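You operate a simulated robot arm through the tools that you are given. There is no shell and no other tool.

The job below is to be done with a simulated robot arm. You get a single attempt, and the scene is never put back.

JOB
Door 7 is held open by a spacer block: clear it, reset and jog one station.
Fine: drive off first; put the block on the ledge, shut the door, press reset, drive on.

Only the result counts: the job must be done as asked and must still hold three seconds after the hand-in. Knocking over, shifting, dropping, spilling or breaking anything else fails it.

ROBOT AND FRAMES
A 7-joint arm with a two-finger parallel gripper, fixed in place. Base frame: the origin is at the foot of the arm, x ahead of it, y to its left, z up. Readings come in cm, rad, newtons and seconds.
With the tool pointing down near the work surface it reaches from about 36 to 78 cm from the base axis. Its first joint turns from -2.496 to 2.496 rad. Payload 3 kg.
The TCP is the grasp point between the finger pads, 3 cm short of the fingertips. In the tool frame z runs along the fingers and y along their closing line. The gripper opens to 11 cm. The fingers are 2 cm wide and 1 cm thick; the gripper's body (4.8 by 11.2 cm) begins 5.5 cm behind the TCP.
Orientation is that of the tool frame in the base frame, as a unit quaternion [x, y, z, w]. With the fingers straight down and closing along the base's y, the tool's x points along the base's -x, its y along +y and its z along -z.

CONTROLS
- The arm moves only by the tool jog_arm. Its argument "moves" is a list that holds one entry, the list of rows, each a list of 7 numbers: the shift along the tool's x, y, z in cm, then the turn, a rotation vector about the tool's x, y, z in rad, then the gripper command, from -1 (shut) to 1 (fully open), values between in proportion. In form: [[[tx, ty, tz, rx, ry, rz, jaw], ...]]. A call has 1 to 20 rows; each row is the pose to reach, as a shift and turn from the pose commanded when the call began, along the tool's axes at that moment. Each row takes 0.2 s and may step no farther than 5 cm and 0.15 rad from the row before; otherwise, or with a gripper value out of range, the whole call is refused. A pose out of reach is approached as far as the arm can. The call stops where the force on the tool passes 60 N (or 10 N more than at its start, if that is more) or the arm is blocked; 0.2 s more then pass. The fingers move at their own pace (about 15.3 cm/s each) and stop on an object; they squeeze with about 29 N. The grip force told is the motor's: it shows also when the fingers shut on nothing. Time passes only in rows, and 0.2 s behind the last, so rows that repeat a pose let the fingers close. The reply holds the time, the measured pose of the TCP, the force on the tool along the base axes, the opening and the grip force, in the units named above and with some noise, with the torque about the TCP (base axes, N m) and any sound that the robot's microphone picked up, and new pictures: "views" is both (left out), scene, wrist or none.
- Cameras (640 x 400 px; columns grow to the right, rows downward): "scene" is fixed at [5.17, 50.04, 166.45]; the picture's right is [-0.74, -0.67, 0.00], its down [-0.32, 0.35, -0.88] and it looks along [0.59, -0.65, -0.47] (base axes); focal length 335 px, centre (320, 200). "wrist" rides on the gripper at [7.2, 1.7, -10.3] in the tool frame; the picture's right is [-0.23, 0.97, 0.00], its down [-0.76, -0.18, -0.62] and it looks along [-0.61, -0.14, 0.78] (tool axes); focal length 222 px, centre (320, 200).
- move_column(by): slides the trunk up (or, below 0, down) by that many cm; the arm rides with it, the base frame stays. It gives what a move gives, with no picture.
- probe_pixels(camera, pixels): there is no depth. For up to 12 entries [column, row, z] of the newest picture of that camera ("zoom" is the newest enlarged one), the place [x, y] in the base frame at which the ray of that pixel passes the height z, good to about 0.2 cm. The clock stands still meanwhile.
- zoom(camera, box): a new picture of the part [left, top, right, bottom] of that camera's present view, enlarged. The clock stands still meanwhile.
- close_job(): hands the job in; it is judged then, once.

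Unless the task says otherwise, let go and move clear before handing in.

The tools are called after "Request:" by a JSON object that holds its "method" and its "body". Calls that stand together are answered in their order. jog_arm: Moves the arm, as the interface text tells. Its arguments: {"type":"object","properties":{"moves":{"type":"array","items":{"type":"array","items":{"type":"array","items":{"type":"number"}}}},"views":{"type":"string","enum":["both","scene","wrist","none"]}},"required":["moves"]} The other tools are called the same way: move_column (by) slides the trunk up or down; probe_pixels (camera, pixels) gives the place at which the rays of pixels pass given heights; zoom (camera, box) takes an enlarged picture of a part of a camera's view; close_job () hands the job in.

At the start:

```text
t: 0.0
eef_pos: [31.89, -25.69, 147.35]
tcp_rot: [0.0, 1.0, 0.0, 0.0]
force: [-0.1, -0.2, -0.1]
ft_torque: [0.0, -0.01, -0.03]
finger_gap: 11.0
grasp_force: 0.1
trunk travel left (down, up): [-43.9, 5.1]
```

scene: 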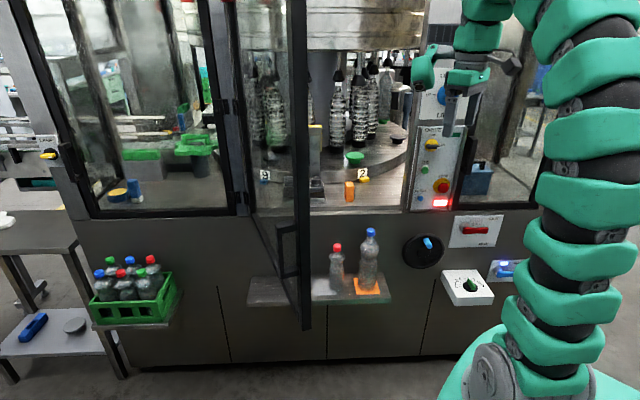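
wrist: 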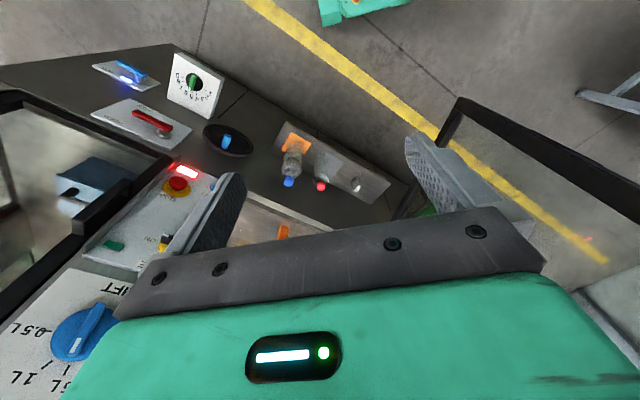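

The scene shows a bottling machine with a door standing open (around px 290,200), an orange block near (349,190), a control panel at (435,170) and knobs at (425,250), (470,285). I'll zoom in on those parts before any motion.

Request:
{"method": "zoom", "body": {"camera": "scene", "box": [400, 80, 540, 220]}}

Request:
{"method": "zoom", "body": {"camera": "scene", "box": [390, 200, 540, 320]}}

Request:
{"method": "zoom", "body": {"camera": "scene", "box": [220, 110, 420, 230]}}

Request:
{"method": "zoom", "body": {"camera": "scene", "box": [230, 200, 410, 340]}}

Request:
{"method": "zoom", "body": {"camera": "wrist", "box": [0, 40, 260, 400]}}

Request:
{"method": "zoom", "body": {"camera": "wrist", "box": [80, 40, 260, 160]}}

```text
2.86 times, centred on (470, 150) of scene
```

zoom: 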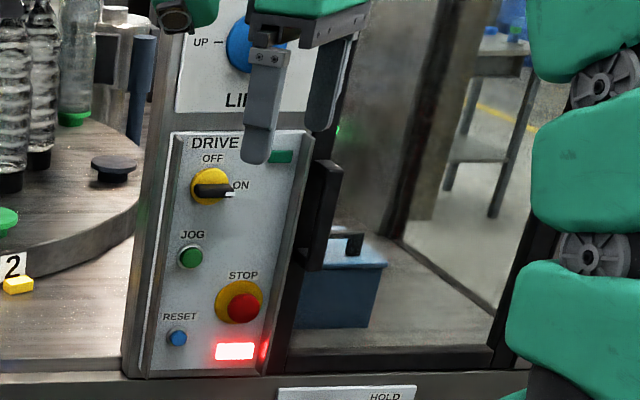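

```text
3.33 times, centred on (465, 260) of scene
```

zoom: 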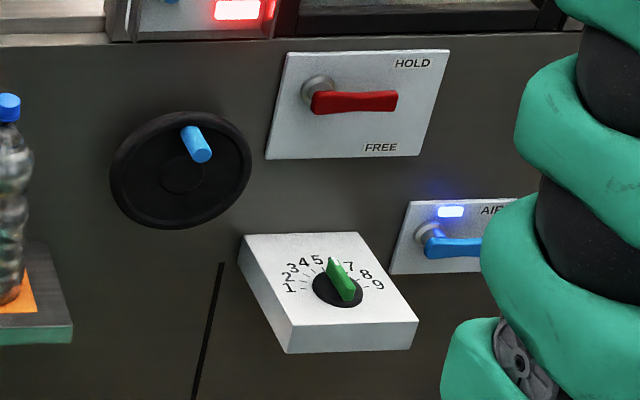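

```text
3.20 times, centred on (320, 170) of scene
```

zoom: 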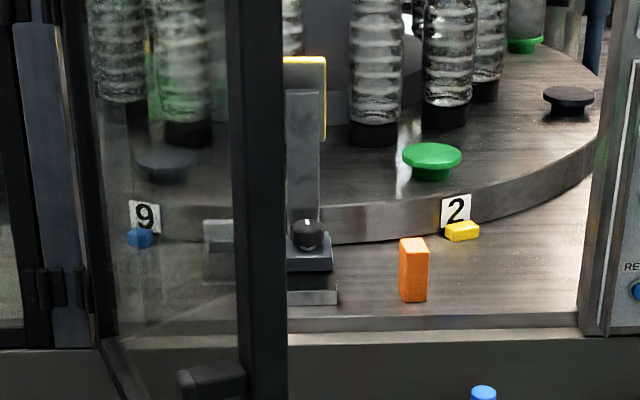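

```text
2.86 times, centred on (320, 270) of scene
```

zoom: 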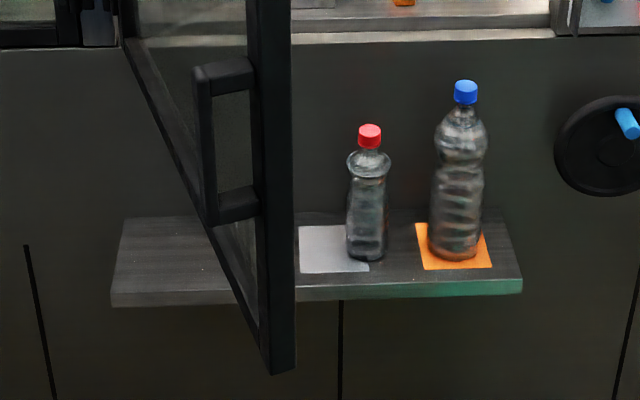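

```text
1.11 times, centred on (130, 220) of wrist
```

zoom: 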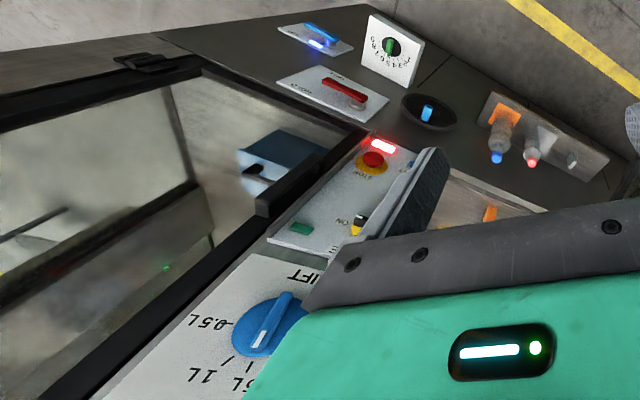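

```text
3.33 times, centred on (170, 100) of wrist
```

zoom: 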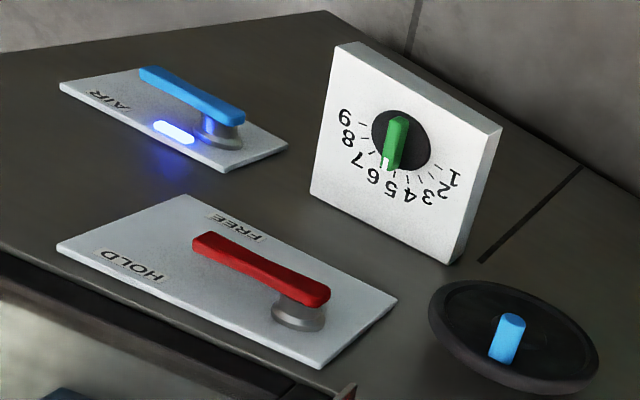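

The STOP button triangulates to about (48,-66,111) and the bottle's blue cap (371,231) to about (63,-44,95), so the machine's front runs roughly parallel to the scene picture. I'll look closer at the top of the door, the panel and the block, and probe a few edges.

Request:
{"method": "zoom", "body": {"camera": "scene", "box": [200, 0, 420, 138]}}

Request:
{"method": "zoom", "body": {"camera": "scene", "box": [405, 120, 469, 216]}}

Request:
{"method": "zoom", "body": {"camera": "scene", "box": [290, 110, 410, 220]}}

Request:
{"method": "zoom", "body": {"camera": "scene", "box": [0, 120, 240, 400]}}

Request:
{"method": "zoom", "body": {"camera": "wrist", "box": [220, 90, 440, 240]}}

Request:
{"method": "probe_pixels", "body": {"camera": "scene", "pixels": [[247.3, 302.5, 66], [390.6, 298, 66], [305, 328, 103], [245, 205, 103], [350, 205, 103], [410, 205, 103]]}}

```text
2.90 times, centred on (310, 69) of scene
```

zoom: 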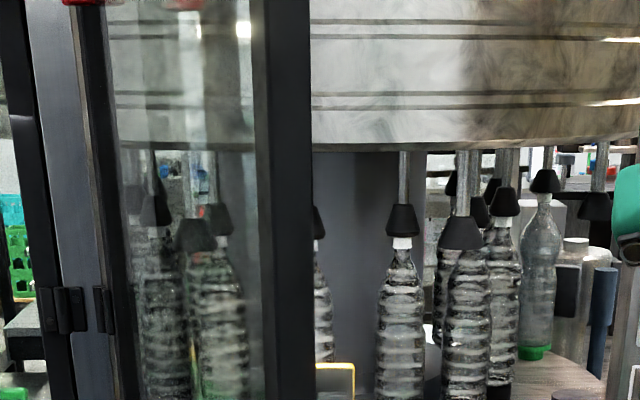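

```text
4.17 times, centred on (437, 168) of scene
```

zoom: 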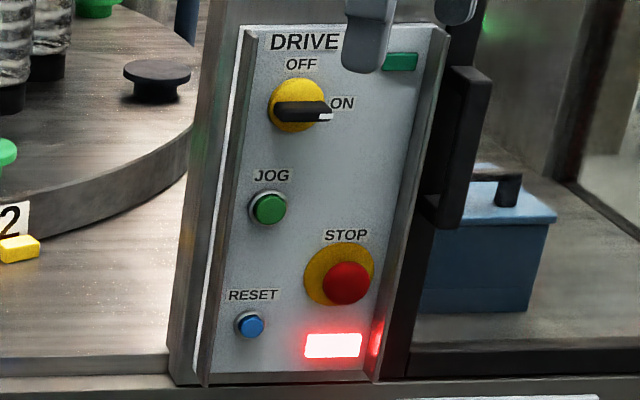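

```text
3.64 times, centred on (350, 165) of scene
```

zoom: 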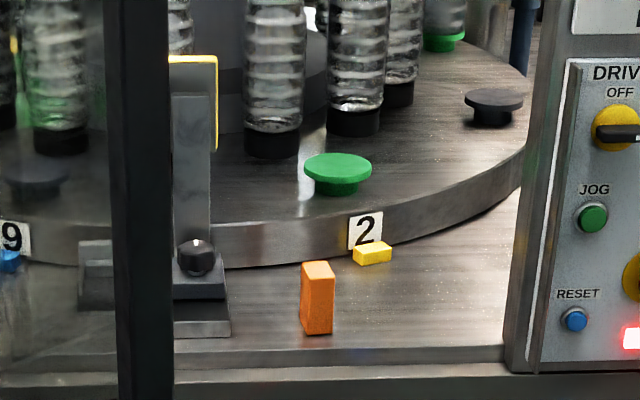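

```text
1.43 times, centred on (120, 260) of scene
```

zoom: 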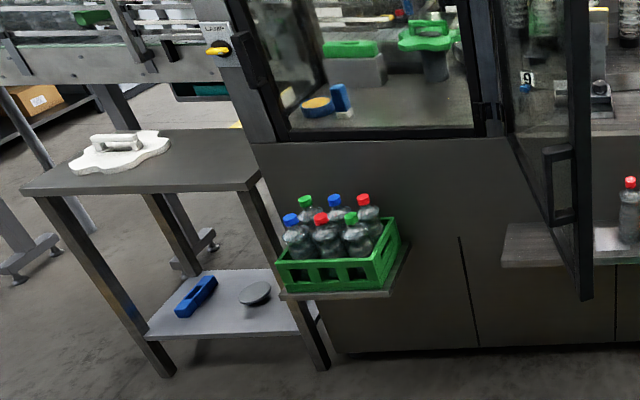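

```text
2.67 times, centred on (330, 165) of wrist
```

zoom: 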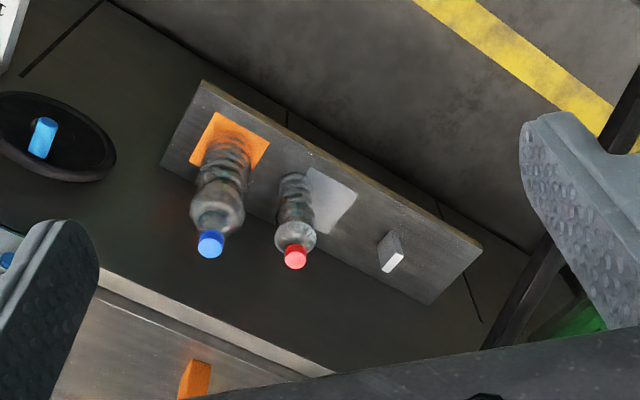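

```text
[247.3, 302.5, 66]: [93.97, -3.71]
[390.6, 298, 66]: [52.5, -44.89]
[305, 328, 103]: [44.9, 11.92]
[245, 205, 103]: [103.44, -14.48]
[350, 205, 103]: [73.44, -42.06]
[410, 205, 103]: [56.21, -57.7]
```

The ledge's front edge probes as a 45° line in the base frame, so the machine face has an inward direction of about (0.71,-0.71). The DRIVE handle (432,145) points to ON. I'll turn the tool to point at the machine and move in front of the panel, still well clear, to look closely.

Request:
{"method": "jog_arm", "body": {"moves": [[[-0.35, -1.6, 0.5, 0.0439, -0.1059, 0.0439, 1], [-0.7, -3.2, 1.0, 0.0877, -0.2118, 0.0877, 1], [-1.05, -4.8, 1.5, 0.1316, -0.3177, 0.1316, 1], [-1.4, -6.4, 2.1, 0.1754, -0.4236, 0.1754, 1], [-1.75, -8.0, 2.6, 0.2193, -0.5295, 0.2193, 1], [-2.1, -9.6, 3.1, 0.2631, -0.6354, 0.2631, 1], [-2.45, -11.2, 3.7, 0.307, -0.7413, 0.307, 1], [-2.8, -12.8, 4.2, 0.3509, -0.8471, 0.3509, 1], [-3.15, -14.4, 4.7, 0.3947, -0.953, 0.3947, 1], [-3.5, -16.0, 5.2, 0.4386, -1.0589, 0.4386, 1], [-3.85, -17.6, 5.8, 0.4824, -1.1648, 0.4824, 1], [-4.2, -19.2, 6.3, 0.5263, -1.2707, 0.5263, 1], [-4.55, -20.8, 6.8, 0.5701, -1.3766, 0.5701, 1], [-4.9, -22.4, 7.35, 0.614, -1.4825, 0.614, 1]]], "views": "both"}}

```text
t: 3.0
eef_pos: [36.68, -47.91, 140.13]
tcp_rot: [0.27, 0.653, -0.27, 0.653]
force: [0.5, 0.8, 0.1]
ft_torque: [-0.01, -0.02, -0.03]
finger_gap: 11.02
grasp_force: 0.0
trunk travel left (down, up): [-43.9, 5.1]
```

scene: 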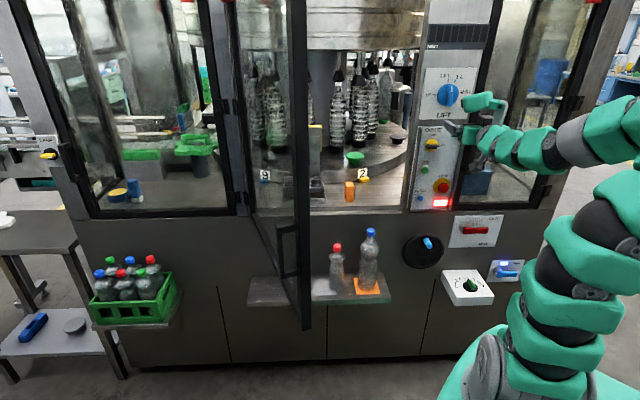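
wrist: 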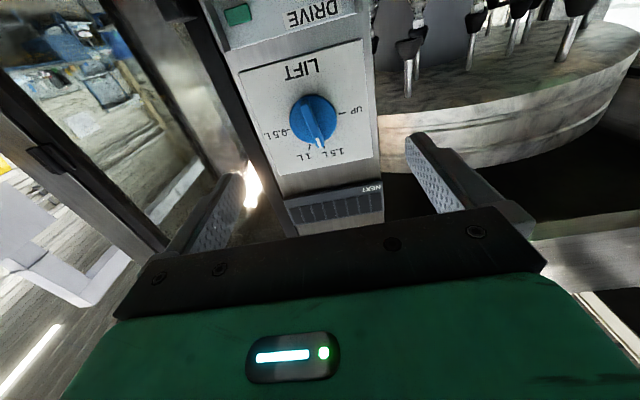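

The tool now faces the machine (wrist view upside down, LIFT panel ahead, DRIVE panel below it). I'll lower the trunk so that the DRIVE panel comes into the wrist view.

Request:
{"method": "move_column", "body": {"by": -25}}

Request:
{"method": "jog_arm", "body": {"moves": [[[0, 0, 0, 0, 0, 0, 1]]], "views": "both"}}

```text
t: 5.6
eef_pos: [36.7, -48.02, 115.1]
tcp_rot: [0.27, 0.653, -0.27, 0.654]
force: [-0.1, -0.2, 0.2]
ft_torque: [0.02, 0.0, 0.01]
finger_gap: 11.02
grasp_force: 0.1
trunk travel left (down, up): [-18.9, 30.1]
```

```text
t: 6.0
eef_pos: [36.69, -48.0, 114.94]
tcp_rot: [0.271, 0.653, -0.271, 0.653]
force: [0.3, -0.2, -0.2]
ft_torque: [0.0, 0.0, 0.03]
finger_gap: 11.0
grasp_force: 0.0
trunk travel left (down, up): [-18.9, 30.1]
```

scene: 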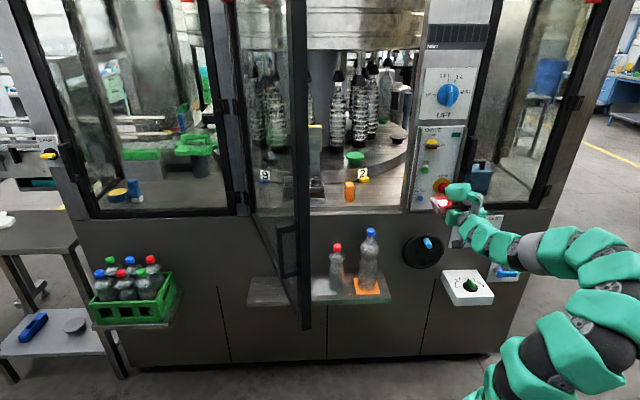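
wrist: 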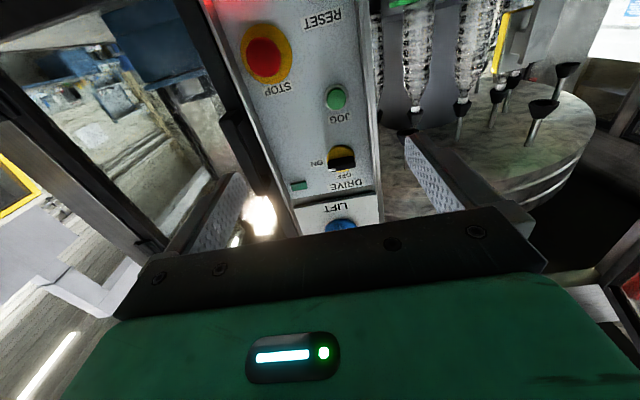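

The panel is now in the wrist view: DRIVE knob at (342,158), JOG (336,98), STOP (266,52). I'll zoom both cameras for accurate triangulation of the knob and the buttons.

Request:
{"method": "zoom", "body": {"camera": "wrist", "box": [200, 0, 400, 125]}}

Request:
{"method": "zoom", "body": {"camera": "wrist", "box": [260, 110, 420, 240]}}

Request:
{"method": "zoom", "body": {"camera": "scene", "box": [405, 110, 469, 216]}}

Request:
{"method": "zoom", "body": {"camera": "scene", "box": [410, 120, 460, 170]}}

```text
3.20 times, centred on (300, 62) of wrist
```

zoom: 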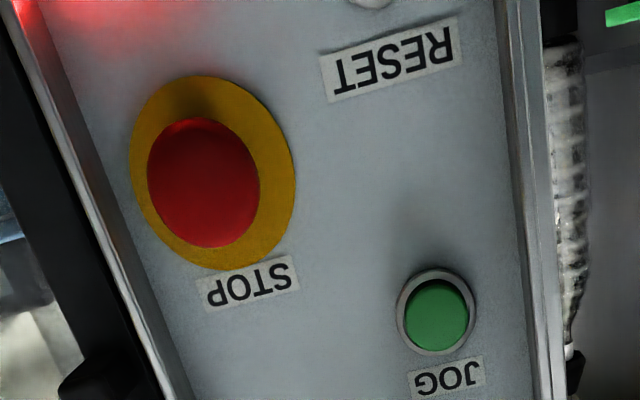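

```text
3.08 times, centred on (340, 175) of wrist
```

zoom: 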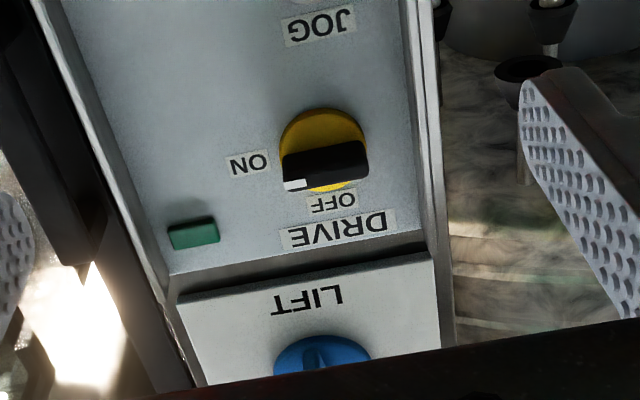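

```text
3.77 times, centred on (437, 163) of scene
```

zoom: 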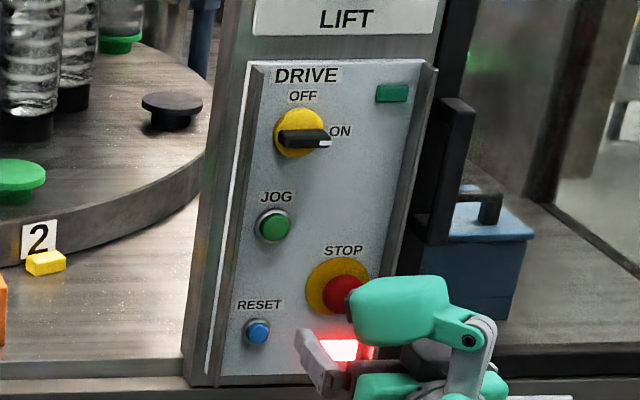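

```text
8.00 times, centred on (435, 145) of scene
```

zoom: 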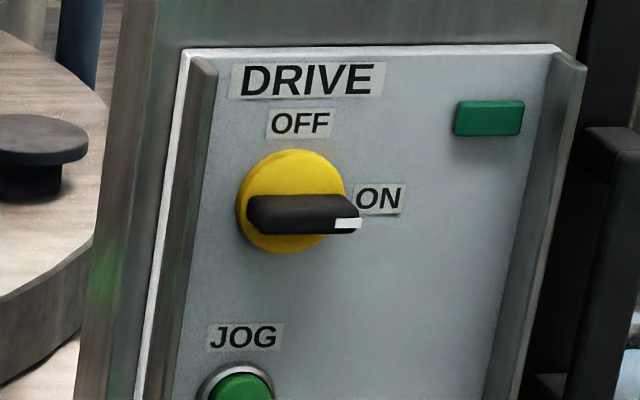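

The DRIVE handle bar is horizontal with its white tip at ON (8x zoom 348,223), and the panel lies between two raised rails. I'll probe matching points from both cameras to fix heights.

Request:
{"method": "probe_pixels", "body": {"camera": "scene", "pixels": [[433.1, 146.6, 124], [433.1, 146.6, 126], [433.1, 146.6, 128], [431.5, 145.0, 126], [431.5, 145.0, 128], [425.1, 170.2, 116], [425.1, 170.2, 118], [425.1, 170.2, 120], [443, 187.7, 110], [443, 187.7, 112], [420.3, 197.7, 106], [420.3, 197.7, 108]]}}

Request:
{"method": "probe_pixels", "body": {"camera": "wrist", "pixels": [[341.6, 163.6, 124], [341.6, 163.6, 126], [341.6, 163.6, 128], [341.0, 158.5, 126], [341.0, 158.5, 128], [336.25, 97.9, 116], [336.25, 97.9, 118], [336.25, 97.9, 120], [263.75, 57, 110], [263.75, 57, 112], [263.75, 57, 114]]}}

```text
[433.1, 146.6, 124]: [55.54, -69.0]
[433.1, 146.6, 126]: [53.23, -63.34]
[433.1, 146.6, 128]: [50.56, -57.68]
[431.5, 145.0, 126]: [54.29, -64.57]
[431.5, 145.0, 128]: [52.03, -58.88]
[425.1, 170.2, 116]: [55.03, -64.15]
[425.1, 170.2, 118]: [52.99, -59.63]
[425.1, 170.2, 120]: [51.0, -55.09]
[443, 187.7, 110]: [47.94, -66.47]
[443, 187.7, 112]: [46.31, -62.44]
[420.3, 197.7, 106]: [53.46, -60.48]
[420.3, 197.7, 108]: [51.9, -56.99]
```

```text
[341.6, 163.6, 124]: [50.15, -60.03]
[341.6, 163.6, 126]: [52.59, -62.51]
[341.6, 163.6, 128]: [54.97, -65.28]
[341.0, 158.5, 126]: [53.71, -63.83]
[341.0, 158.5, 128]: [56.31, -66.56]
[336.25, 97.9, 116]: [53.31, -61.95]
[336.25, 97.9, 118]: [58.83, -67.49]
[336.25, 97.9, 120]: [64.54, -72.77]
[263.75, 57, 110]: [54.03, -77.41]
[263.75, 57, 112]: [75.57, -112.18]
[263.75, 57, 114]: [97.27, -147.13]
```

Both cameras agree on the DRIVE handle at about a=7.0, d=81.8 (along the face / into the machine), z=126.2, with the disc at d≈83.4 and JOG at z≈116.4. I'll roll the tool 90° so the fingers close vertically and come to a standoff in front of the handle.

Request:
{"method": "jog_arm", "body": {"moves": [[[-1.0, 0.1, 0.9, 0, 0, 0.1428, 0], [-2.0, 0.2, 1.8, 0, 0, 0.2856, 0], [-3.05, 0.3, 2.7, 0, 0, 0.4284, 0], [-4.1, 0.4, 3.6, 0, 0, 0.5712, 0], [-5.1, 0.5, 4.5, 0, 0, 0.714, 0], [-6.1, 0.55, 5.4, 0, 0, 0.8568, 0], [-7.1, 0.6, 6.3, 0, 0, 0.9996, 0], [-8.1, 0.7, 7.2, 0, 0, 1.1424, 0], [-9.1, 0.8, 8.1, 0, 0, 1.2852, 0], [-10.1, 0.9, 9.0, 0, 0, 1.428, 0], [-11.2, 1.0, 10.1, 0, 0, 1.5708, 0], [-11.2, 1.0, 10.1, 0, 0, 1.5708, 0]]], "views": "both"}}

```text
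t: 8.6
eef_pos: [44.62, -54.51, 126.14]
tcp_rot: [0.654, 0.27, 0.272, 0.652]
force: [-0.1, 0.0, 0.3]
ft_torque: [-0.01, 0.03, -0.01]
finger_gap: 5.51
grasp_force: 0.0
trunk travel left (down, up): [-18.9, 30.1]
```

scene: 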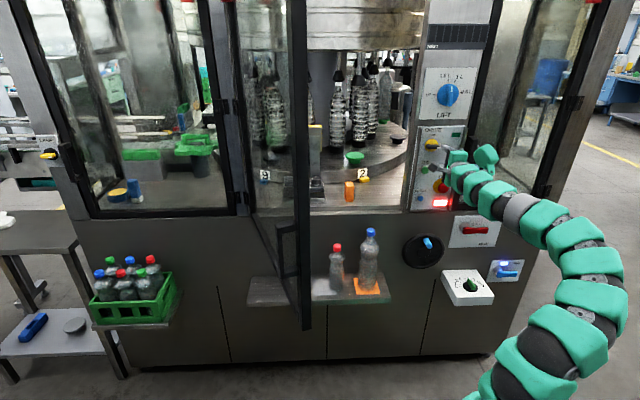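
wrist: 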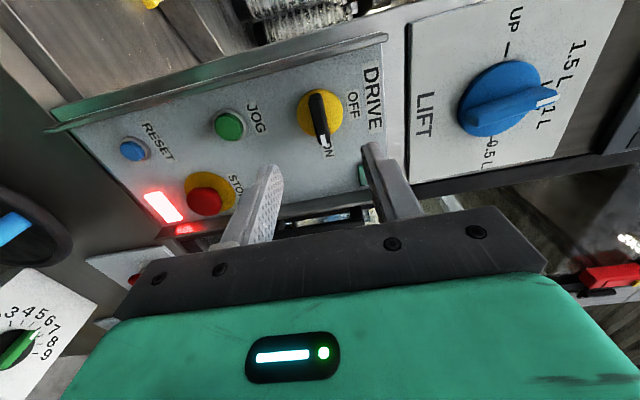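

The tool is rolled and lined up at a=7.0, z=126.1, and the wrist shows the whole panel with the handle at (320,118) between the fingers' planes. I'll zoom for button positions and check alignment before advancing.

Request:
{"method": "zoom", "body": {"camera": "wrist", "box": [250, 60, 410, 220]}}

Request:
{"method": "zoom", "body": {"camera": "wrist", "box": [40, 60, 280, 240]}}

Request:
{"method": "zoom", "body": {"camera": "scene", "box": [400, 110, 520, 220]}}

```text
2.50 times, centred on (330, 140) of wrist
```

zoom: 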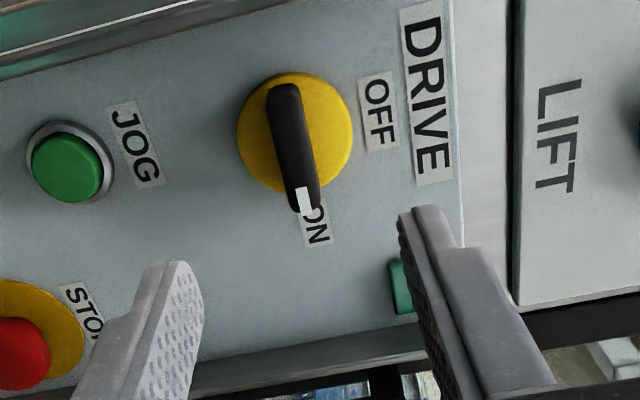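

```text
2.22 times, centred on (160, 150) of wrist
```

zoom: 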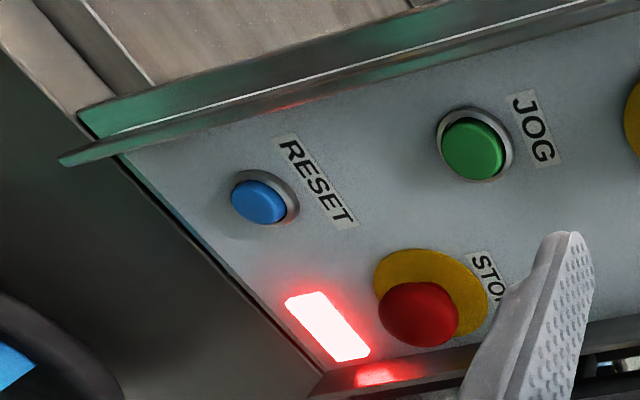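

```text
3.64 times, centred on (460, 165) of scene
```

zoom: 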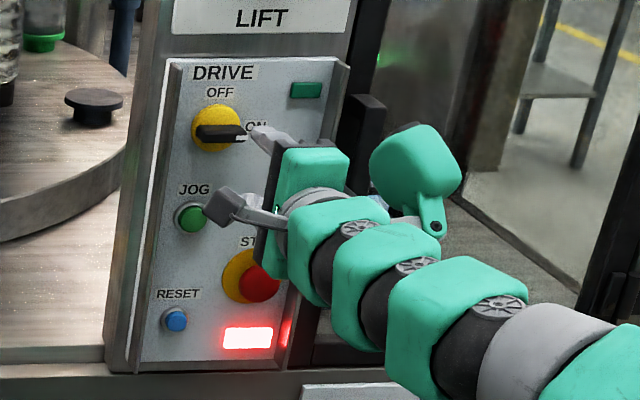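

The handle triangulates again to a=7.04, z=126.2, d≈81.8, in line with the TCP. I'll advance until the fingertips are just short of the yellow disc, jaws still open.

Request:
{"method": "jog_arm", "body": {"moves": [[[0, 0, 2.5, 0, 0, 0, 0], [0, 0, 5.0, 0, 0, 0, 0], [0, 0, 7.5, 0, 0, 0, 0], [0, 0, 9.4, 0, 0, 0, 0], [0, 0, 9.4, 0, 0, 0, 0]]], "views": "both"}}

Request:
{"method": "zoom", "body": {"camera": "wrist", "box": [200, 60, 440, 240]}}

Request:
{"method": "zoom", "body": {"camera": "scene", "box": [400, 110, 480, 180]}}

```text
t: 9.8
eef_pos: [51.32, -61.09, 126.18]
tcp_rot: [0.653, 0.27, 0.27, 0.654]
force: [0.9, -0.6, -0.8]
ft_torque: [-0.05, 0.03, 0.01]
finger_gap: 5.5
grasp_force: 0.0
trunk travel left (down, up): [-18.9, 30.1]
```

scene: 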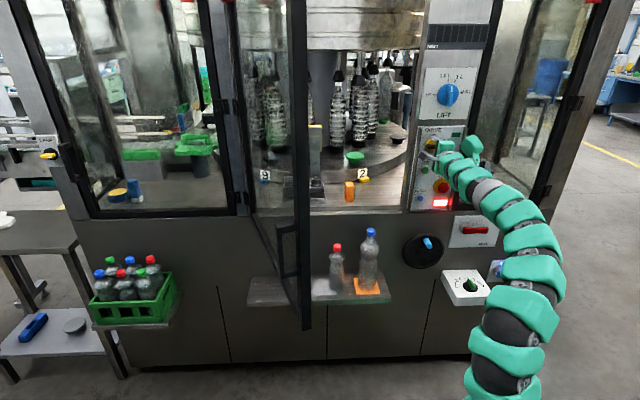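
wrist: 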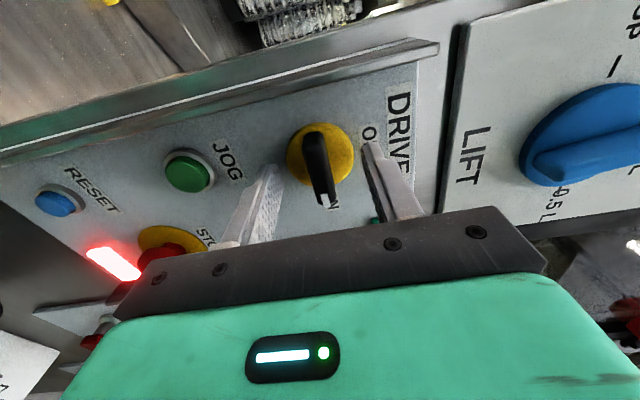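

```text
2.22 times, centred on (320, 150) of wrist
```

zoom: 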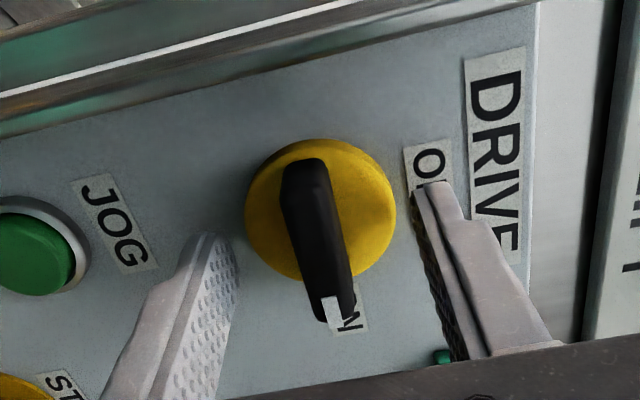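

```text
5.71 times, centred on (440, 145) of scene
```

zoom: 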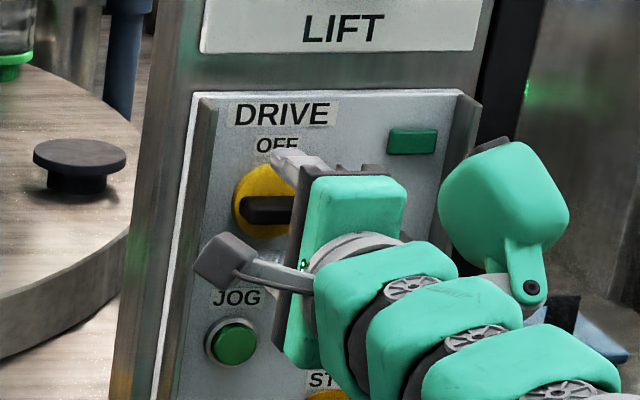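

Fingertips at d≈82.5 straddle the black bar evenly (wrist zoom: bar at 318, pads at 235 and 413). I'll close on it.

Request:
{"method": "jog_arm", "body": {"moves": [[[0, 0, 0, 0, 0, 0, -0.4], [0, 0, 0, 0, 0, 0, -1], [0, 0, 0, 0, 0, 0, -1], [0, 0, 0, 0, 0, 0, -1]]], "views": "wrist"}}

Request:
{"method": "zoom", "body": {"camera": "wrist", "box": [200, 60, 440, 240]}}

```text
t: 10.8
eef_pos: [51.22, -61.21, 126.1]
tcp_rot: [0.654, 0.271, 0.271, 0.653]
force: [-0.3, 1.0, -0.5]
ft_torque: [0.0, 0.04, -0.12]
finger_gap: 1.27
grasp_force: 45.1
trunk travel left (down, up): [-18.9, 30.1]
```

wrist: 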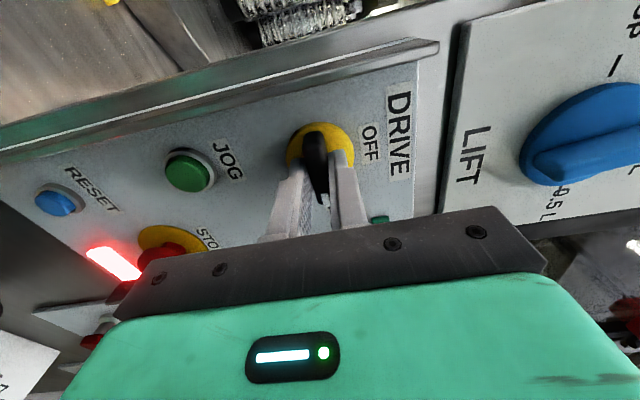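

```text
2.22 times, centred on (320, 150) of wrist
```

zoom: 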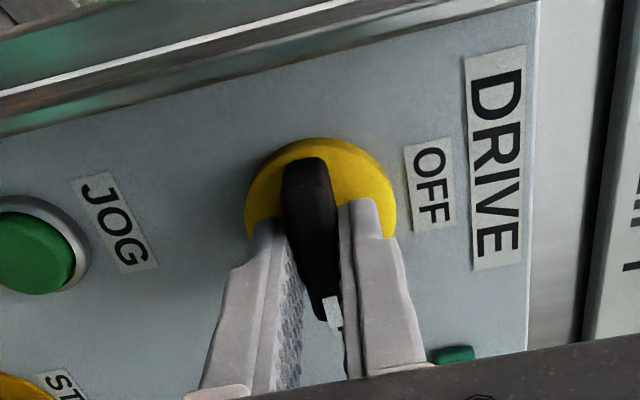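

The grip is on the bar (gap 1.27 cm, 45 N). I'll now turn it 90° counter-clockwise as seen from the front, from ON to OFF.

Request:
{"method": "jog_arm", "body": {"moves": [[[0, 0, 0, 0, 0, -0.12, -1], [0, 0, 0, 0, 0, -0.24, -1], [0, 0, 0, 0, 0, -0.36, -1], [0, 0, 0, 0, 0, -0.48, -1], [0, 0, 0, 0, 0, -0.6, -1], [0, 0, 0, 0, 0, -0.72, -1], [0, 0, 0, 0, 0, -0.84, -1], [0, 0, 0, 0, 0, -0.96, -1], [0, 0, 0, 0, 0, -1.08, -1], [0, 0, 0, 0, 0, -1.2, -1], [0, 0, 0, 0, 0, -1.32, -1], [0, 0, 0, 0, 0, -1.44, -1], [0, 0, 0, 0, 0, -1.5708, -1], [0, 0, 0, 0, 0, -1.5708, -1]]], "views": "both"}}

Request:
{"method": "zoom", "body": {"camera": "wrist", "box": [200, 60, 440, 240]}}

Request:
{"method": "zoom", "body": {"camera": "scene", "box": [400, 110, 480, 220]}}

```text
t: 13.8
eef_pos: [51.17, -61.13, 126.24]
tcp_rot: [0.271, 0.654, -0.272, 0.652]
force: [-5.8, 7.5, -13.3]
ft_torque: [1.06, 1.0, 0.0]
finger_gap: 1.28
grasp_force: 45.2
trunk travel left (down, up): [-18.9, 30.1]
```

scene: 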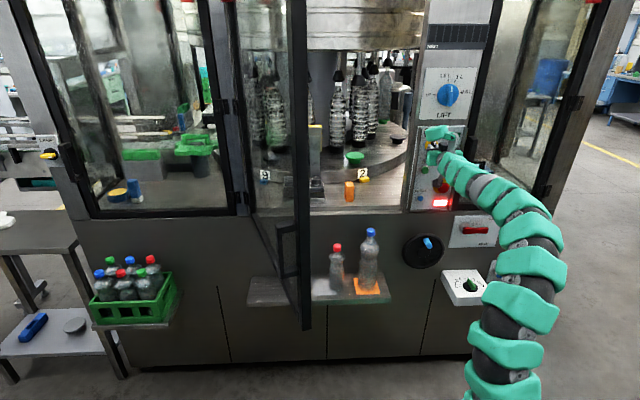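
wrist: 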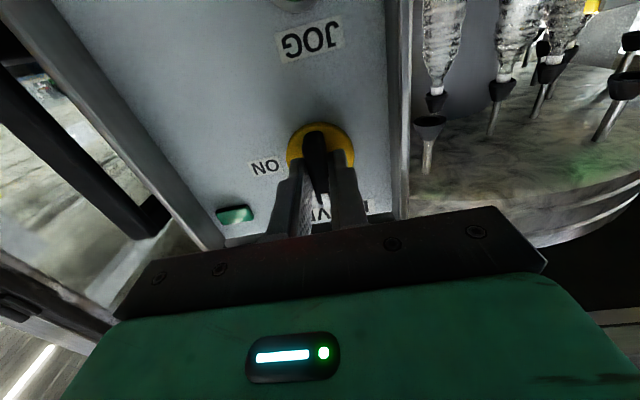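

```text
2.22 times, centred on (320, 150) of wrist
```

zoom: 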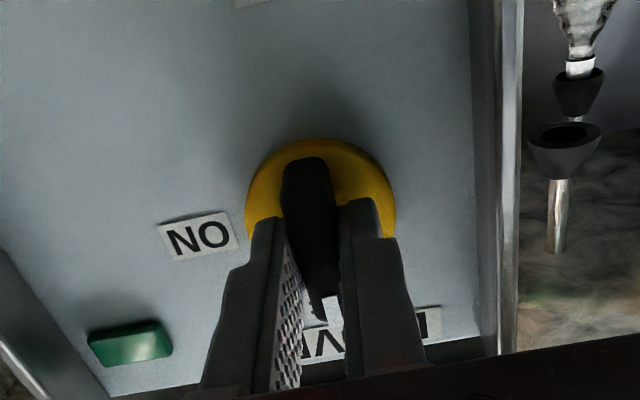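

```text
3.64 times, centred on (440, 165) of scene
```

zoom: 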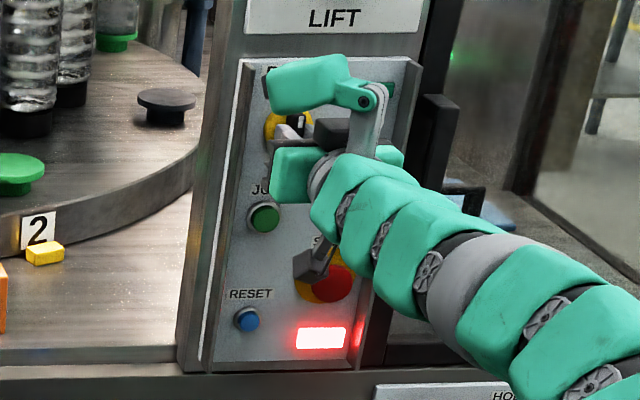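

The white tip now points up to OFF and the wrist shows ON uncovered. I'll open slightly, back off straight, and confirm the setting.

Request:
{"method": "jog_arm", "body": {"moves": [[[0, 0, 0, 0, 0, 0, -0.4], [0, 0, 0, 0, 0, 0, -0.4], [0, 0, -3, 0, 0, 0, -0.4], [0, 0, -7, 0, 0, 0, -0.4], [0, 0, -11, 0, 0, 0, -0.4], [0, 0, -15, 0, 0, 0, -0.4], [0, 0, -18, 0, 0, 0, -0.4]]], "views": "both"}}

Request:
{"method": "zoom", "body": {"camera": "wrist", "box": [240, 60, 400, 240]}}

Request:
{"method": "zoom", "body": {"camera": "scene", "box": [400, 110, 480, 220]}}

```text
t: 15.4
eef_pos: [38.52, -48.42, 126.12]
tcp_rot: [0.272, 0.653, -0.271, 0.653]
force: [0.7, -0.9, 0.1]
ft_torque: [-0.02, 0.0, 0.04]
finger_gap: 3.3
grasp_force: 0.0
trunk travel left (down, up): [-18.9, 30.1]
```

scene: 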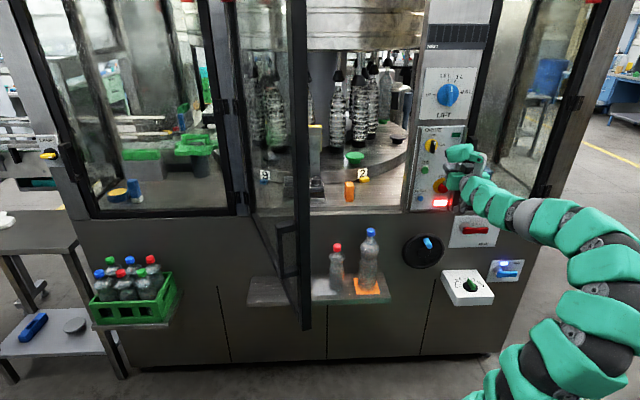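
wrist: 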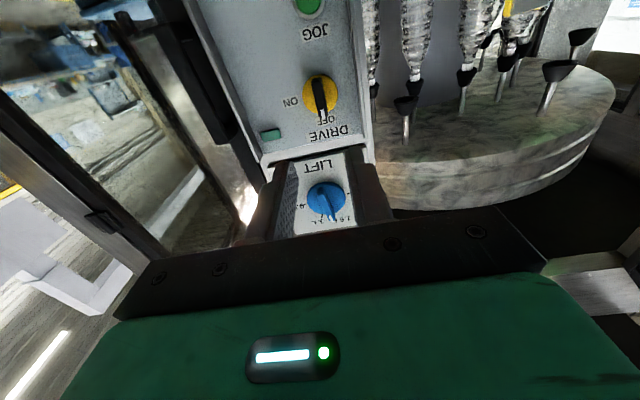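

```text
2.22 times, centred on (320, 150) of wrist
```

zoom: 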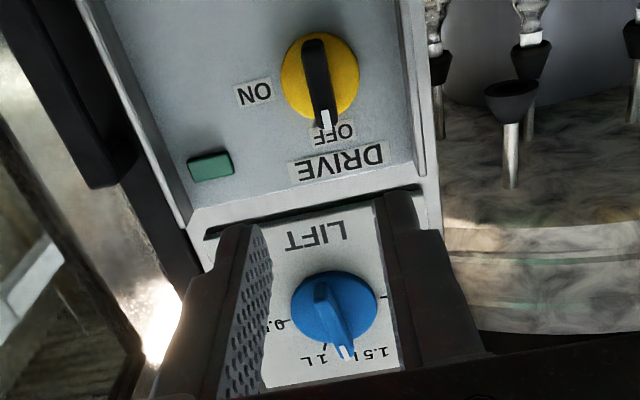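

```text
3.64 times, centred on (440, 165) of scene
```

zoom: 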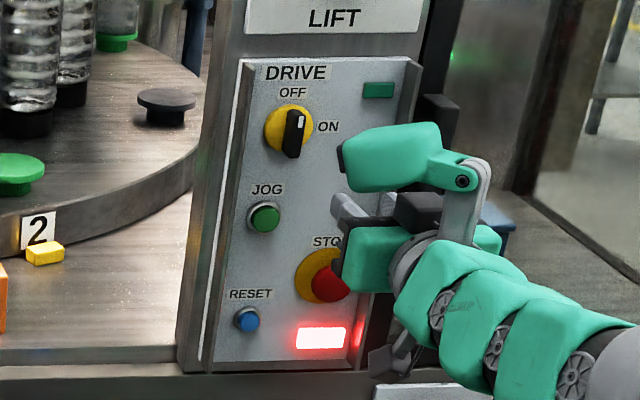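

DRIVE reads OFF (white tip under OFF in both zooms) and the panel light is still red. Next I'll move left in front of the doorway with the tool pitched 45° down to look at the orange block and the ledge.

Request:
{"method": "jog_arm", "body": {"moves": [[[0.4, 3, 0, 0, 0.0873, 0, 1], [0.9, 6, 0, 0, 0.1745, 0, 1], [1.3, 9, 0, 0, 0.2618, 0, 1], [1.8, 12, 0, 0, 0.3491, 0, 1], [2.2, 15, 0, 0, 0.4363, 0, 1], [2.7, 18, 0, 0, 0.5236, 0, 1], [3.1, 21, 0, 0, 0.6109, 0, 1], [3.6, 24, 0, 0, 0.6981, 0, 1], [4, 27, 0, 0, 0.7854, 0, 1], [4, 27, 0, 0, 0.7854, 0, 1]]], "views": "both"}}

```text
t: 17.6
eef_pos: [57.68, -29.37, 122.26]
tcp_rot: [0.353, 0.853, -0.147, 0.354]
force: [1.0, -0.2, -0.7]
ft_torque: [0.01, -0.01, -0.04]
finger_gap: 11.02
grasp_force: 0.1
trunk travel left (down, up): [-18.9, 30.1]
```

scene: 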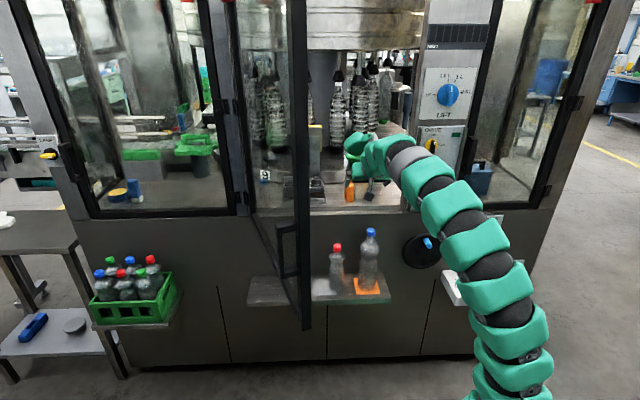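
wrist: 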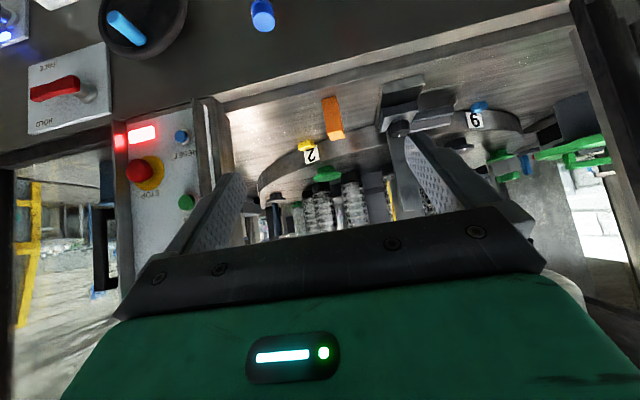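

The block shows at wrist (332,118), standing between the sill edge and the "2" marker. I'll zoom and triangulate its corners.

Request:
{"method": "zoom", "body": {"camera": "wrist", "box": [260, 70, 500, 220]}}

Request:
{"method": "zoom", "body": {"camera": "wrist", "box": [300, 80, 380, 150]}}

Request:
{"method": "zoom", "body": {"camera": "scene", "box": [320, 165, 380, 215]}}

Request:
{"method": "zoom", "body": {"camera": "wrist", "box": [400, 60, 640, 220]}}

```text
2.67 times, centred on (380, 145) of wrist
```

zoom: 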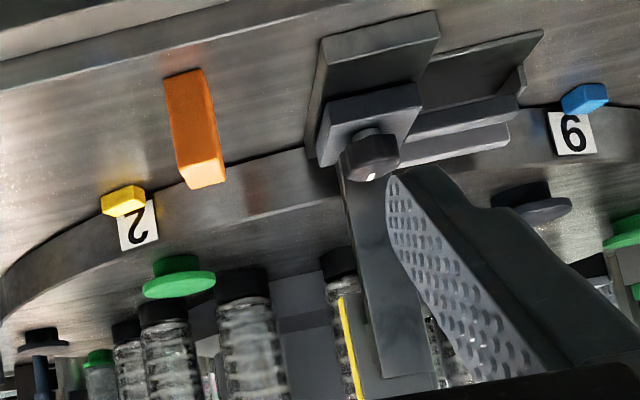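

```text
5.71 times, centred on (340, 115) of wrist
```

zoom: 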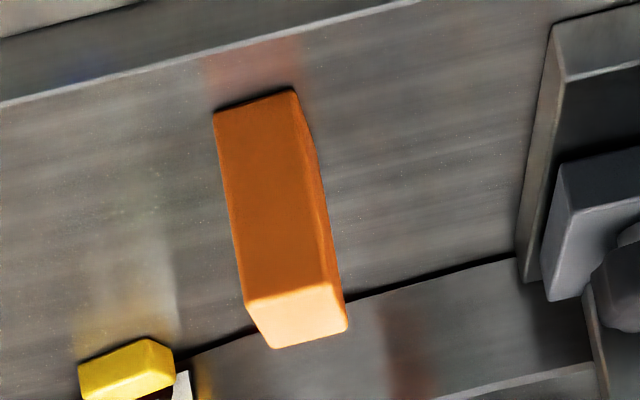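

```text
8.00 times, centred on (350, 190) of scene
```

zoom: 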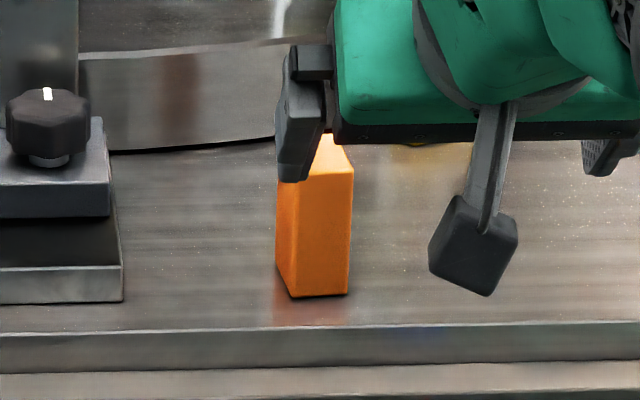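

```text
2.50 times, centred on (520, 140) of wrist
```

zoom: 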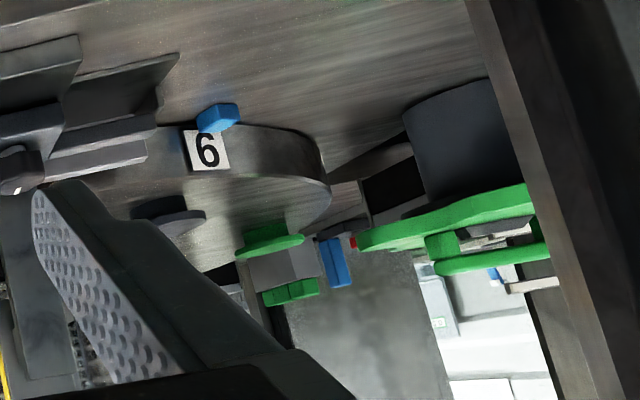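

I'll probe the block's bottom front corners and top corners from both cameras to fix the deck height and the block's pose.

Request:
{"method": "probe_pixels", "body": {"camera": "scene", "pixels": [[346.25, 202.1, 102], [346.25, 202.1, 104], [353.5, 201.6, 102], [353.5, 201.6, 104], [344.6, 197.75, 103], [354, 186.5, 110], [354, 186.5, 112], [354, 186.5, 114]]}}

Request:
{"method": "probe_pixels", "body": {"camera": "wrist", "pixels": [[335.3, 95.4, 102], [335.3, 95.4, 104], [321.1, 99.6, 102], [321.1, 99.6, 104], [327.0, 133.0, 110], [327.0, 133.0, 112], [327.0, 133.0, 114], [342, 129, 112], [344.7, 137.5, 112], [331.7, 141, 112]]}}

```text
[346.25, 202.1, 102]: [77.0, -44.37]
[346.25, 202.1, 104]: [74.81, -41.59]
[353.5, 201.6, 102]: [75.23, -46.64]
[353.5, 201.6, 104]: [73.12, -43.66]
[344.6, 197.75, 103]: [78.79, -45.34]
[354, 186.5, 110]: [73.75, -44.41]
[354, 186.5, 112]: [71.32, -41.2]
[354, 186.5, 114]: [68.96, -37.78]
```

```text
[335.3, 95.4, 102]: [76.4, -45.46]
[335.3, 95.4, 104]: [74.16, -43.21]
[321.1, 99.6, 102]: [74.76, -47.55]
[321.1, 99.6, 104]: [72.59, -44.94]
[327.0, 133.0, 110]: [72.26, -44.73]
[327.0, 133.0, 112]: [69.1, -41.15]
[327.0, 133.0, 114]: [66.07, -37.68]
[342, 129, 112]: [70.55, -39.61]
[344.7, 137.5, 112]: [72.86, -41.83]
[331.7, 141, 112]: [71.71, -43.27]
```

The two views look along nearly the same slope, so the deck height is still loose (block front at d≈83–86, a≈-21). I'll lower the hand 11 cm for a second, flatter view to fix the height.

Request:
{"method": "jog_arm", "body": {"moves": [[[2.6, 0.3, 2.6, 0, 0, 0, 1], [5.2, 0.6, 5.2, 0, 0, 0, 1], [7.8, 1.0, 7.8, 0, 0, 0, 1], [7.8, 1.0, 7.8, 0, 0, 0, 1]]], "views": "both"}}

Request:
{"method": "zoom", "body": {"camera": "wrist", "box": [280, 70, 440, 170]}}

Request:
{"method": "zoom", "body": {"camera": "wrist", "box": [200, 0, 520, 200]}}

```text
t: 18.6
eef_pos: [58.23, -28.65, 111.16]
tcp_rot: [0.355, 0.853, -0.147, 0.353]
force: [0.5, 0.3, -0.8]
ft_torque: [-0.02, -0.04, 0.01]
finger_gap: 10.98
grasp_force: 0.1
trunk travel left (down, up): [-18.9, 30.1]
```

scene: 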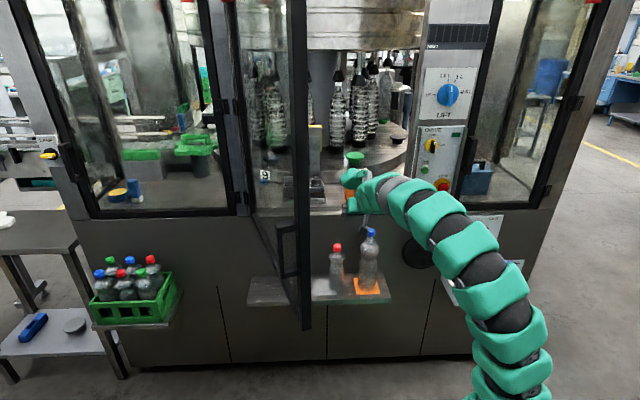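
wrist: 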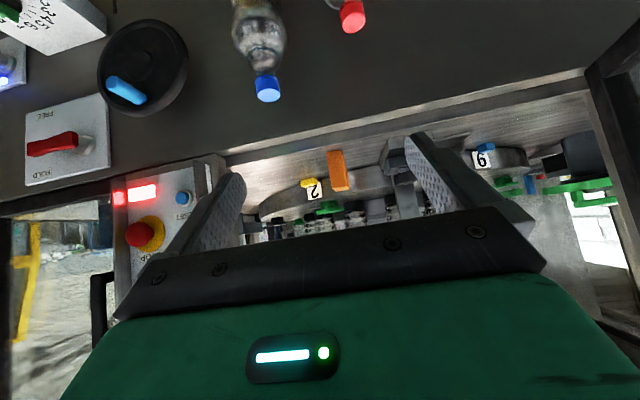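

```text
4.00 times, centred on (360, 120) of wrist
```

zoom: 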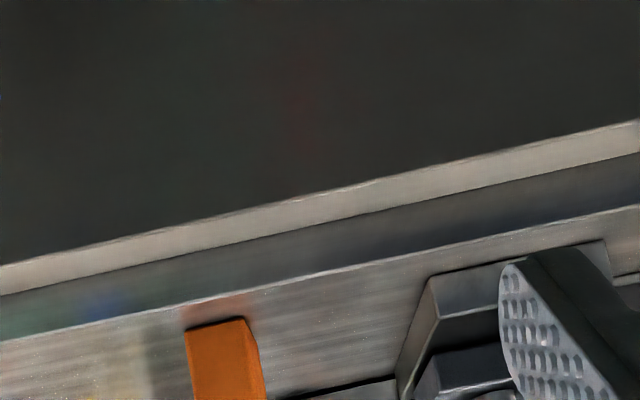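

```text
2.00 times, centred on (360, 100) of wrist
```

zoom: 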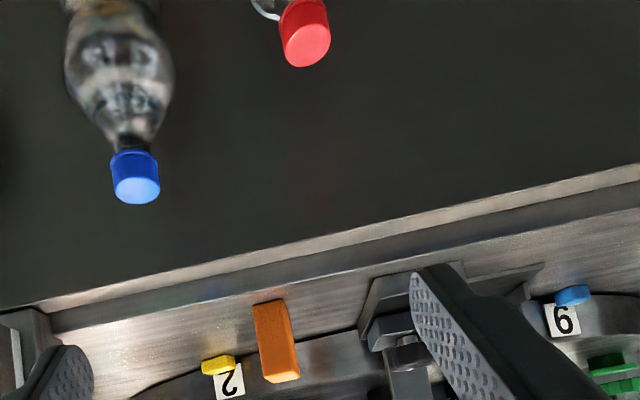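

The flatter view puts the deck at z≈99.1 and the block at a≈-22.1…-19.4, d≈91.5…96, top z≈106.3, all three views agreeing. That is a long reach, so I'll pitch to 30° down, close the jaws to 5.5 cm and advance above the block level to check reach.

Request:
{"method": "jog_arm", "body": {"moves": [[[-2.4, 0, 1.6, 0, -0.0524, 0, 0.4], [-4.8, 0, 3.1, 0, -0.1047, 0, 0.2], [-7.2, 0, 4.7, 0, -0.1571, 0, 0], [-9.6, 0, 6.2, 0, -0.2094, 0, 0], [-12.02, 0, 7.78, 0, -0.2618, 0, 0], [-12.02, 0, 7.78, 0, -0.2618, 0, 0]]], "views": "both"}}

Request:
{"method": "zoom", "body": {"camera": "wrist", "box": [240, 20, 460, 170]}}

```text
t: 20.0
eef_pos: [68.19, -38.44, 114.08]
tcp_rot: [0.331, 0.8, -0.191, 0.461]
force: [-1.2, 0.5, 0.3]
ft_torque: [0.01, 0.02, -0.02]
finger_gap: 5.52
grasp_force: 0.0
trunk travel left (down, up): [-18.9, 30.1]
```

scene: 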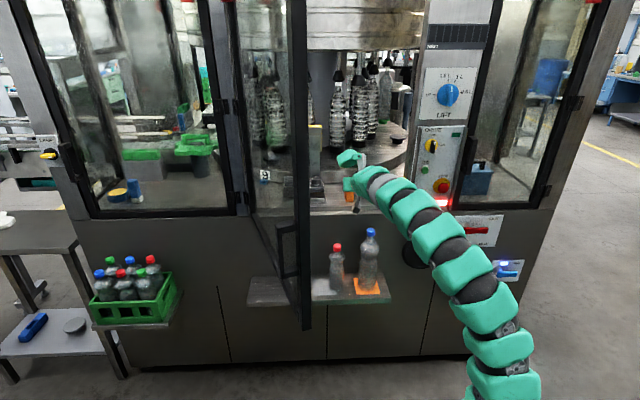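
wrist: 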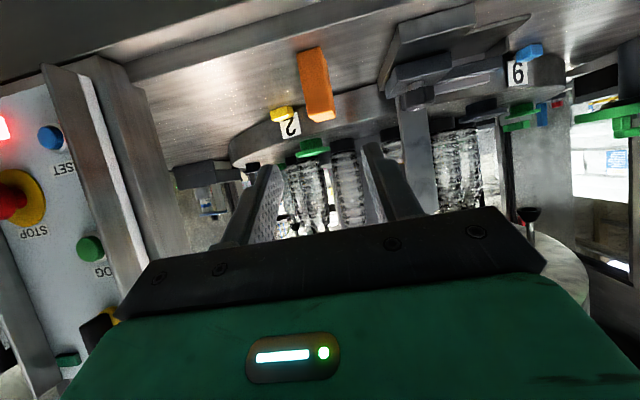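

```text
2.67 times, centred on (350, 95) of wrist
```

zoom: 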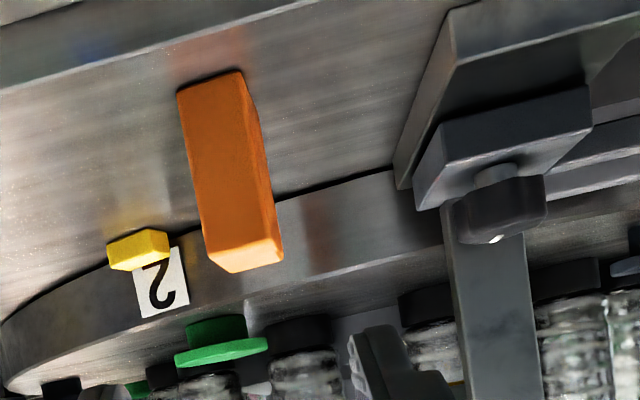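

The block re-triangulates to a=-22.4…-19.4, front at d≈91.5, base z≈99.1. I'll advance at this height over the block to test the reach.

Request:
{"method": "jog_arm", "body": {"moves": [[[-2.1, -0.05, 3.6, 0, 0, 0, 0], [-4.2, -0.1, 7.2, 0, 0, 0, 0], [-6.2, -0.15, 10.8, 0, 0, 0, 0], [-8.3, -0.15, 14.4, 0, 0, 0, 0], [-8.3, -0.15, 14.4, 0, 0, 0, 0]]], "views": "both"}}

```text
t: 21.2
eef_pos: [78.77, -49.59, 113.86]
tcp_rot: [0.333, 0.8, -0.192, 0.461]
force: [0.2, 1.1, -0.1]
ft_torque: [0.0, -0.01, 0.02]
finger_gap: 5.49
grasp_force: 0.0
out of reach, approached as far as the arm can: row 4, 5
trunk travel left (down, up): [-18.9, 30.1]
```

scene: 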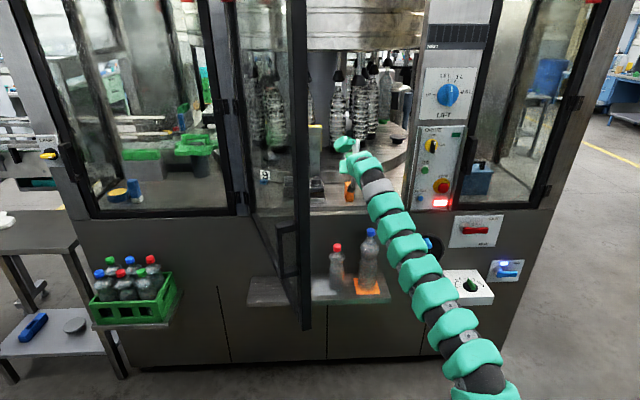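
wrist: 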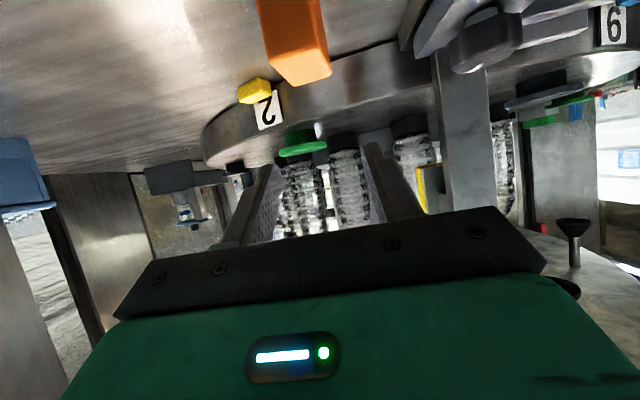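

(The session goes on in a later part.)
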